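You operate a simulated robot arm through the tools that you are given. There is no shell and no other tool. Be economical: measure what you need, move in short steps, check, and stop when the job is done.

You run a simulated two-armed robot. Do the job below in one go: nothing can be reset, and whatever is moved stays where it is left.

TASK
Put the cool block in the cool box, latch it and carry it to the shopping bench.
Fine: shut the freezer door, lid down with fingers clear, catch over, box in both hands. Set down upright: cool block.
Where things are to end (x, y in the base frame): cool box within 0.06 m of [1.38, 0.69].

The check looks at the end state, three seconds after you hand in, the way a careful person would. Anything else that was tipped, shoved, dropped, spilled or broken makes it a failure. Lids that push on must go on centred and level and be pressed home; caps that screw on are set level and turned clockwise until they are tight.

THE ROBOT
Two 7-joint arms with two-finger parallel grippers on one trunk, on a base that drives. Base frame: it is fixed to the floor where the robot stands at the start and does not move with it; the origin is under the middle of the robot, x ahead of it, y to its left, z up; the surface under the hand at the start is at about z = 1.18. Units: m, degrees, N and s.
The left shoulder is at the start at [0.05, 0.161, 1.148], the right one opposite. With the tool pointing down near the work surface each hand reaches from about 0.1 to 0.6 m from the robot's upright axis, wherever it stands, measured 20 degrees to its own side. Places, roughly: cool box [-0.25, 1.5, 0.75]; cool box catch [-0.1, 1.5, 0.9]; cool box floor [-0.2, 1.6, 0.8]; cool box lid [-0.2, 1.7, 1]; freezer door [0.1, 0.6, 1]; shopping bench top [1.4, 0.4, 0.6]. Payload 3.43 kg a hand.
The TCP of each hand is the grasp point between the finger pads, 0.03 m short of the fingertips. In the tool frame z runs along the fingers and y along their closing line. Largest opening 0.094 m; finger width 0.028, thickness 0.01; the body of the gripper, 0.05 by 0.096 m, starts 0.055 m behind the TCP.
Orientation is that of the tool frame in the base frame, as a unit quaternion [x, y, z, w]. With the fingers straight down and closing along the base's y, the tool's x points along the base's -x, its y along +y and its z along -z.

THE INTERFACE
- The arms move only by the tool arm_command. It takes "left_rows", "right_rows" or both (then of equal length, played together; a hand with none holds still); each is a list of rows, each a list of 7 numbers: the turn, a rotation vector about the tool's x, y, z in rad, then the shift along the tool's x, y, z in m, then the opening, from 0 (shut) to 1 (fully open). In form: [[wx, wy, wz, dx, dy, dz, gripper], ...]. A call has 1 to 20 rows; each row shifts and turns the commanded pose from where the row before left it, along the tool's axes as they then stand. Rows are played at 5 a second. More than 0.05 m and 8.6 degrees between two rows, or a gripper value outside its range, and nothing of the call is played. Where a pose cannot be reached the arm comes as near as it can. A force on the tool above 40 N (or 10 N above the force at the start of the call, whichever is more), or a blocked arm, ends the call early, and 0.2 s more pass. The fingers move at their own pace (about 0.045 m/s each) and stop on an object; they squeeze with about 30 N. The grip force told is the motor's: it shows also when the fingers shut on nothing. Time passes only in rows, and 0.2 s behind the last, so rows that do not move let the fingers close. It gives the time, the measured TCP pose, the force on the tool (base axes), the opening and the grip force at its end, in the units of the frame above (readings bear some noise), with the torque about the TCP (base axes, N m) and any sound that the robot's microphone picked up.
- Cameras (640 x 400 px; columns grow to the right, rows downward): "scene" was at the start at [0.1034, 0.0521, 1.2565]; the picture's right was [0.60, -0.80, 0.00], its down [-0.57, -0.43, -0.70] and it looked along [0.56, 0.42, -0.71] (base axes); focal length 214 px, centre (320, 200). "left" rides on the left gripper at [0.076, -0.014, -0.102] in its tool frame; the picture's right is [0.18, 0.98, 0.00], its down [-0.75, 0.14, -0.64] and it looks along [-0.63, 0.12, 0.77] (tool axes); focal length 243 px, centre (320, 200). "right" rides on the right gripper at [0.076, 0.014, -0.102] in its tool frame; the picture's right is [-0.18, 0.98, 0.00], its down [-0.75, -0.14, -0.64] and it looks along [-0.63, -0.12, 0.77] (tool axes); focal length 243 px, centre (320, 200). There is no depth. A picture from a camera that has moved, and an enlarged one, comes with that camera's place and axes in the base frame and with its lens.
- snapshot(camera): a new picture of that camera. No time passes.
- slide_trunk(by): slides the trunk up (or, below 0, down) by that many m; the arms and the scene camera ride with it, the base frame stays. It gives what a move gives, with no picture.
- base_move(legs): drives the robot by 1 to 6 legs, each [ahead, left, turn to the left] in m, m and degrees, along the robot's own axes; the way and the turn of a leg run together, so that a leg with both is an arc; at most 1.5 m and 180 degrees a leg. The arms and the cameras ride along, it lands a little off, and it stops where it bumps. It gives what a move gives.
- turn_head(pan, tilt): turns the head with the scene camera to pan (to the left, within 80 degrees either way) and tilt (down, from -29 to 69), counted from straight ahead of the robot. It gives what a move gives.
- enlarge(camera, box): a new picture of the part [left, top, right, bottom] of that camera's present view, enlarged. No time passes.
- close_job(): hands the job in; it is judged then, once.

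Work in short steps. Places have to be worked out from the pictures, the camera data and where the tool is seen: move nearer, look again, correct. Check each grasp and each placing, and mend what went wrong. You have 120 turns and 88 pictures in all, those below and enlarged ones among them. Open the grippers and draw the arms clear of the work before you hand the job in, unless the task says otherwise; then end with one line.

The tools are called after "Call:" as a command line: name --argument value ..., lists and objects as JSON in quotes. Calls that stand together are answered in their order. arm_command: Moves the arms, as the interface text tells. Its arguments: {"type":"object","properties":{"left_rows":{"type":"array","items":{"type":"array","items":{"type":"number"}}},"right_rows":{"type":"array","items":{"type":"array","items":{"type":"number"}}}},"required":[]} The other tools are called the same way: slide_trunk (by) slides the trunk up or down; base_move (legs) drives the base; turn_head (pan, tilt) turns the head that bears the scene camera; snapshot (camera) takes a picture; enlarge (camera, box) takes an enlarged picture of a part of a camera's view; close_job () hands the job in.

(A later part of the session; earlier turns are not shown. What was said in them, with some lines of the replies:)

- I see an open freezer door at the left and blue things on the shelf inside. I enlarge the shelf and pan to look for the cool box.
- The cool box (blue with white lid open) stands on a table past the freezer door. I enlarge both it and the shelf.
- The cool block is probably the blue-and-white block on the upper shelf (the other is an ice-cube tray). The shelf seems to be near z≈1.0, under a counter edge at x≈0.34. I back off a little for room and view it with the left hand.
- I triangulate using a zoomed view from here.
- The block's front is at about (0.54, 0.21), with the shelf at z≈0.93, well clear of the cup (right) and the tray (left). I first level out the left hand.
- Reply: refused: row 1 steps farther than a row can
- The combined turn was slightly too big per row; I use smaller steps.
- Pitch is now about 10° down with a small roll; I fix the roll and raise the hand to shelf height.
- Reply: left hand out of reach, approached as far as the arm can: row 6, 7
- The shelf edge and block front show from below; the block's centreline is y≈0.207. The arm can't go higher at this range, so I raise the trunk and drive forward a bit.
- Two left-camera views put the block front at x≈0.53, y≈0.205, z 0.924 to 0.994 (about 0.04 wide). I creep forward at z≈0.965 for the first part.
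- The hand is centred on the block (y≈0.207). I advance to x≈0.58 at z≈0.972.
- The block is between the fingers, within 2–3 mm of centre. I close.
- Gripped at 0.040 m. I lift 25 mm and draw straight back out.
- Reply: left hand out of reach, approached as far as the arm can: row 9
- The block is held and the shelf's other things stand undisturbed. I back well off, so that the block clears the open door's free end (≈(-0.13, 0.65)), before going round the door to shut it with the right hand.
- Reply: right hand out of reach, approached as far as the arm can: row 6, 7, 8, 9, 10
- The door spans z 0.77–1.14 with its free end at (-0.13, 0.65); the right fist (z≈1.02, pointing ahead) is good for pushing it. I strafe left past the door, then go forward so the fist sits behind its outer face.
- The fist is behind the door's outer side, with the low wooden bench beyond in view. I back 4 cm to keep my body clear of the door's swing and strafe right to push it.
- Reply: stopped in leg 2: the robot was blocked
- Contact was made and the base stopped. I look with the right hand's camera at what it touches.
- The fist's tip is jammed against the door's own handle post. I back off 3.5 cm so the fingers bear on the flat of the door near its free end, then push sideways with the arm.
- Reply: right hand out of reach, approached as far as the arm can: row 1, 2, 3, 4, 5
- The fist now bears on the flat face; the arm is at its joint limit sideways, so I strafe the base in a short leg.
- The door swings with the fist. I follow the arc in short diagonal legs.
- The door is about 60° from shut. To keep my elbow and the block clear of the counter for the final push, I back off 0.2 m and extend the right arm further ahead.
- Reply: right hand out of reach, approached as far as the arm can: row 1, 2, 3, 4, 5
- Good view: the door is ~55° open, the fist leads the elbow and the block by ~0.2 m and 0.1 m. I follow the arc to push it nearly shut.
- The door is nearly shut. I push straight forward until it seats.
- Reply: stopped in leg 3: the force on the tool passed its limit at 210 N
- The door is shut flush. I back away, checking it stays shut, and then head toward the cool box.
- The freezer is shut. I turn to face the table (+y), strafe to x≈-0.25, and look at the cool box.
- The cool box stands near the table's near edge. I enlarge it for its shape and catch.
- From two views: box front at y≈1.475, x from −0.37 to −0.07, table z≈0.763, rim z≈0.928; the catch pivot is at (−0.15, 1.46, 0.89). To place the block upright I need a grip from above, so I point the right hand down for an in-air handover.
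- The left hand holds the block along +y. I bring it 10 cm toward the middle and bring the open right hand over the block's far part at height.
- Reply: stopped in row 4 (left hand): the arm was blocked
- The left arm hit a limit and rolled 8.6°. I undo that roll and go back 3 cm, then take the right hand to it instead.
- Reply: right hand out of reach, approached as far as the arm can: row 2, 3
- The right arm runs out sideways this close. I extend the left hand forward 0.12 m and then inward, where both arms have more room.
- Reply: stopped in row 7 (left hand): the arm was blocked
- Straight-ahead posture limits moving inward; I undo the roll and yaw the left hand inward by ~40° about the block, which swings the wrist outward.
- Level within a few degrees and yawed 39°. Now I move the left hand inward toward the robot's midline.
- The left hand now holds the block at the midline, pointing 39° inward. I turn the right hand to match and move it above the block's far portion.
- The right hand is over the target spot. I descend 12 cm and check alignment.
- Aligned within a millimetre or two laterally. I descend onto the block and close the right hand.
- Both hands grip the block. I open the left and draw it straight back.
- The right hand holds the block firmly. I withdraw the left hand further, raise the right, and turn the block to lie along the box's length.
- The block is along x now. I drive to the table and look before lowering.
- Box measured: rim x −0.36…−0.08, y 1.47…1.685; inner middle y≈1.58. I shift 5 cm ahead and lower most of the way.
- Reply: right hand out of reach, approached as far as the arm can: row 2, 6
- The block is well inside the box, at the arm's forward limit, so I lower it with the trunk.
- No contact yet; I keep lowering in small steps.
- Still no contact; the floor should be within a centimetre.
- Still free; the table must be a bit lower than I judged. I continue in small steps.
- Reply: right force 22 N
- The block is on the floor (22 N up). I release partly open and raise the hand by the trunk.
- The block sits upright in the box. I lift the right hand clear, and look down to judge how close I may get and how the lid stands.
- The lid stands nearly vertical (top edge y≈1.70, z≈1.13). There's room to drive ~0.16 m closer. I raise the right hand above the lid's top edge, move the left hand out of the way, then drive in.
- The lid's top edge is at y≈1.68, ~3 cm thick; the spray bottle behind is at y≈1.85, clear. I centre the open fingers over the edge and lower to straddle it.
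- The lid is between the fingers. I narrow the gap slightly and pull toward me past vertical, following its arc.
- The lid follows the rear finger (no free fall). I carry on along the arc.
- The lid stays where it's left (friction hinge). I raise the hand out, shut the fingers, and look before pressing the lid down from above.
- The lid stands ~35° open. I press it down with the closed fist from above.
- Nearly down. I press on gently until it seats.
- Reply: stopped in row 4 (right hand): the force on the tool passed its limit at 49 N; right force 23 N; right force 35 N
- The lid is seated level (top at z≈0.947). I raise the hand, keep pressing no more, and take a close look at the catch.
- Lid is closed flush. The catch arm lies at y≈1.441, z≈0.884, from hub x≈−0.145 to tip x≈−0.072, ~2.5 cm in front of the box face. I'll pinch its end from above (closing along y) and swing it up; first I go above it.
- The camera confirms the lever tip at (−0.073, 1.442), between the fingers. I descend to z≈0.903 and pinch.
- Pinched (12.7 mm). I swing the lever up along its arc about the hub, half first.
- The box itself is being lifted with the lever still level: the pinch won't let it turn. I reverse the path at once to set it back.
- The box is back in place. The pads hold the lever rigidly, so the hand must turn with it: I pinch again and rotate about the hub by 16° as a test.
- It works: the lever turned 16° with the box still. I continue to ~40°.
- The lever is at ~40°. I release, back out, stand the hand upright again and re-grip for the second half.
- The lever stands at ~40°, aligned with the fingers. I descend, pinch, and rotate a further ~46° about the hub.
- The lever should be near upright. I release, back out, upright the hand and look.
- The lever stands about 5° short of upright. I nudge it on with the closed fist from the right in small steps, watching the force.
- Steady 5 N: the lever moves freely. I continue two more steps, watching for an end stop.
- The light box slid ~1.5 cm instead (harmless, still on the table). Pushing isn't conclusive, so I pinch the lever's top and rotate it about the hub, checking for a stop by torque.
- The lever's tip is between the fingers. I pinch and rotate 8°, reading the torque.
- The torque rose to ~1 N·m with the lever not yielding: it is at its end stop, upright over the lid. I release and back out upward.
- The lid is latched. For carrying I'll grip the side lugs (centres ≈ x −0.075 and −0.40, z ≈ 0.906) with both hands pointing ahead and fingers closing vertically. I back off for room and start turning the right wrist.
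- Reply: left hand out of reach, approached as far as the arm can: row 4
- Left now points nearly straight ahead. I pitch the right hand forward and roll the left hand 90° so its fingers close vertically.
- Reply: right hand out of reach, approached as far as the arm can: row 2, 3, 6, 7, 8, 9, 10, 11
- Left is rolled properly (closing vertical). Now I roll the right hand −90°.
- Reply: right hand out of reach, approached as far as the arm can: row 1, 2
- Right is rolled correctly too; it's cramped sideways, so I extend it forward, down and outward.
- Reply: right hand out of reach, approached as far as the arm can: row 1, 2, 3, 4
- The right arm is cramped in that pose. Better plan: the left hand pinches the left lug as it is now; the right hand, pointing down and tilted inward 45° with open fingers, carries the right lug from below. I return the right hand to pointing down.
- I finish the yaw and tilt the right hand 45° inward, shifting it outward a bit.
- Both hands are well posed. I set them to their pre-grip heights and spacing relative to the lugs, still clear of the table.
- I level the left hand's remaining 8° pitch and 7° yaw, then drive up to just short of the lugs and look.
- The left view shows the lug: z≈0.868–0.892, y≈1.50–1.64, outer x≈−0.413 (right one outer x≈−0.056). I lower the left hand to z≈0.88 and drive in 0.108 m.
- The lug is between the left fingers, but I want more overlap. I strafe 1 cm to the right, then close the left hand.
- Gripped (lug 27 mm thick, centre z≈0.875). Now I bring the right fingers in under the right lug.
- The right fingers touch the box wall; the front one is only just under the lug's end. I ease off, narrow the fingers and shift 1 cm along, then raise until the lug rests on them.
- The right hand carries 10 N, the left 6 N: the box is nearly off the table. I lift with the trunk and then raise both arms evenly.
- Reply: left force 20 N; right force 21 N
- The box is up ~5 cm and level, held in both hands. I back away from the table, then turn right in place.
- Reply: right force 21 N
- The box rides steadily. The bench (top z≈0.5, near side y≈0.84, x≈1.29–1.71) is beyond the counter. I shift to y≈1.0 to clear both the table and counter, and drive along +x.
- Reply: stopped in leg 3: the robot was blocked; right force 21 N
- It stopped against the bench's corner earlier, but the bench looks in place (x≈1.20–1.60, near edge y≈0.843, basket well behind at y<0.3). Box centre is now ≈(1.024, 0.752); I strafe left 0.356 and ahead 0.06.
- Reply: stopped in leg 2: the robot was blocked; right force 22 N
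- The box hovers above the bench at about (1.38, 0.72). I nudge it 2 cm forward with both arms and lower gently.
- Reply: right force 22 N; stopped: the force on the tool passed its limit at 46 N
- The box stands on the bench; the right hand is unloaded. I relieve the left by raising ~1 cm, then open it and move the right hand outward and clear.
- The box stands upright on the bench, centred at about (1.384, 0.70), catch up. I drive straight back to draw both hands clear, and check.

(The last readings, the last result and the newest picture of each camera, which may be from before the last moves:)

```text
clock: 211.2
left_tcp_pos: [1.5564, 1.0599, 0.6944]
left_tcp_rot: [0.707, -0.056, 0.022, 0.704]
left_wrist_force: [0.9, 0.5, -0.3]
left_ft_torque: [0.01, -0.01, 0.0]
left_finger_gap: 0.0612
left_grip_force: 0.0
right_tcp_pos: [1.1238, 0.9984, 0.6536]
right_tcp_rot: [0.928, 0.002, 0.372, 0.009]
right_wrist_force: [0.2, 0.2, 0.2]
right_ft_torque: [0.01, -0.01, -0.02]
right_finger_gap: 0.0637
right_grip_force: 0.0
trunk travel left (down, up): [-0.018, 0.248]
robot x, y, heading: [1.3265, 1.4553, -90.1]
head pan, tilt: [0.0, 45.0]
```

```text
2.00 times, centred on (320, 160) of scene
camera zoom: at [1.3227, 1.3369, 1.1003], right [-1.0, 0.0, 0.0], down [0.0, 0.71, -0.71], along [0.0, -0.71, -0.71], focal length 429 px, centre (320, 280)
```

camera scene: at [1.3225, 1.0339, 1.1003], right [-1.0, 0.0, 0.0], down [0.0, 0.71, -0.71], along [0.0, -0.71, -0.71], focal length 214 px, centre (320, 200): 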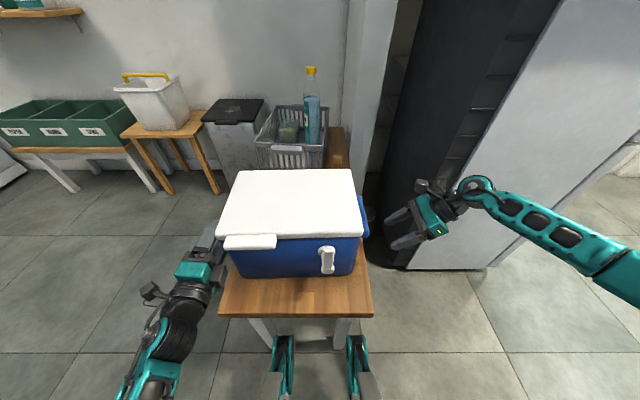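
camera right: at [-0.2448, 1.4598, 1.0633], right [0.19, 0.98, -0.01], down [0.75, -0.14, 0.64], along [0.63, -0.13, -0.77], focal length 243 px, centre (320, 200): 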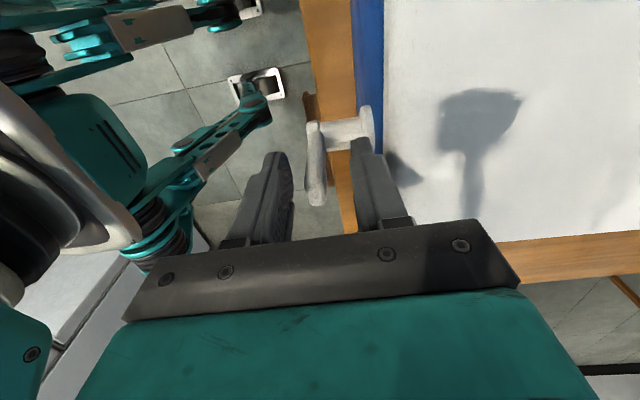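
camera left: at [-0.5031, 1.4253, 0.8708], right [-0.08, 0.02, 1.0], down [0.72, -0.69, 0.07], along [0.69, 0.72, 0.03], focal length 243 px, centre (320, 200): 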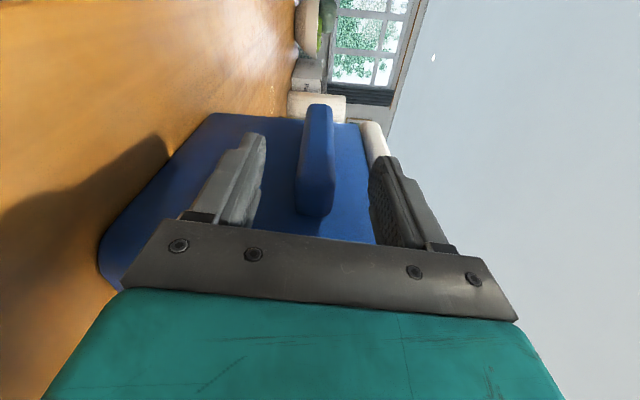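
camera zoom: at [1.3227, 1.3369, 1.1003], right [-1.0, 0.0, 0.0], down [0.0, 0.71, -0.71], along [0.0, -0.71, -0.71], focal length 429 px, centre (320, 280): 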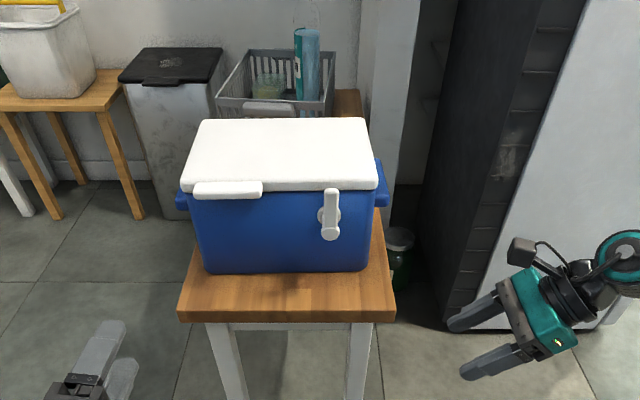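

Box closed, catch upright against the lid, standing square on the bench with both hands clear. I open the grippers fully and hand in.

Call:
arm_command --left_rows '[[0, 0, 0, 0, 0, 0, 1], [0, 0, 0, 0, 0, 0, 1], [0, 0, 0, 0, 0, 0, 1]]' --right_rows '[[0, 0, 0, 0, 0, 0, 1], [0, 0, 0, 0, 0, 0, 1], [0, 0, 0, 0, 0, 0, 1]]'

Call:
close_job

```text
clock: 212.0
left_tcp_pos: [1.5566, 1.0586, 0.6939]
left_tcp_rot: [0.708, -0.055, 0.021, 0.704]
left_wrist_force: [-0.5, 0.0, -0.3]
left_ft_torque: [0.02, 0.05, 0.0]
left_finger_gap: 0.0941
left_grip_force: 0.1
right_tcp_pos: [1.1237, 0.9982, 0.6537]
right_tcp_rot: [0.928, 0.002, 0.372, 0.009]
right_wrist_force: [0.1, 0.7, 0.3]
right_ft_torque: [-0.02, -0.01, -0.02]
right_finger_gap: 0.0942
right_grip_force: 0.0
trunk travel left (down, up): [-0.018, 0.248]
robot x, y, heading: [1.3282, 1.4528, -89.9]
head pan, tilt: [0.0, 45.0]
```

```text
The job is handed in.
```

I handed the job in: the cool block is in the cool box, the lid is down and the catch is up, and the box stands on the shopping bench at about (1.38, 0.70) with the freezer door shut; I set the block down upright but could not see it after closing the lid, and the box tipped about 12° once while I worked the catch.
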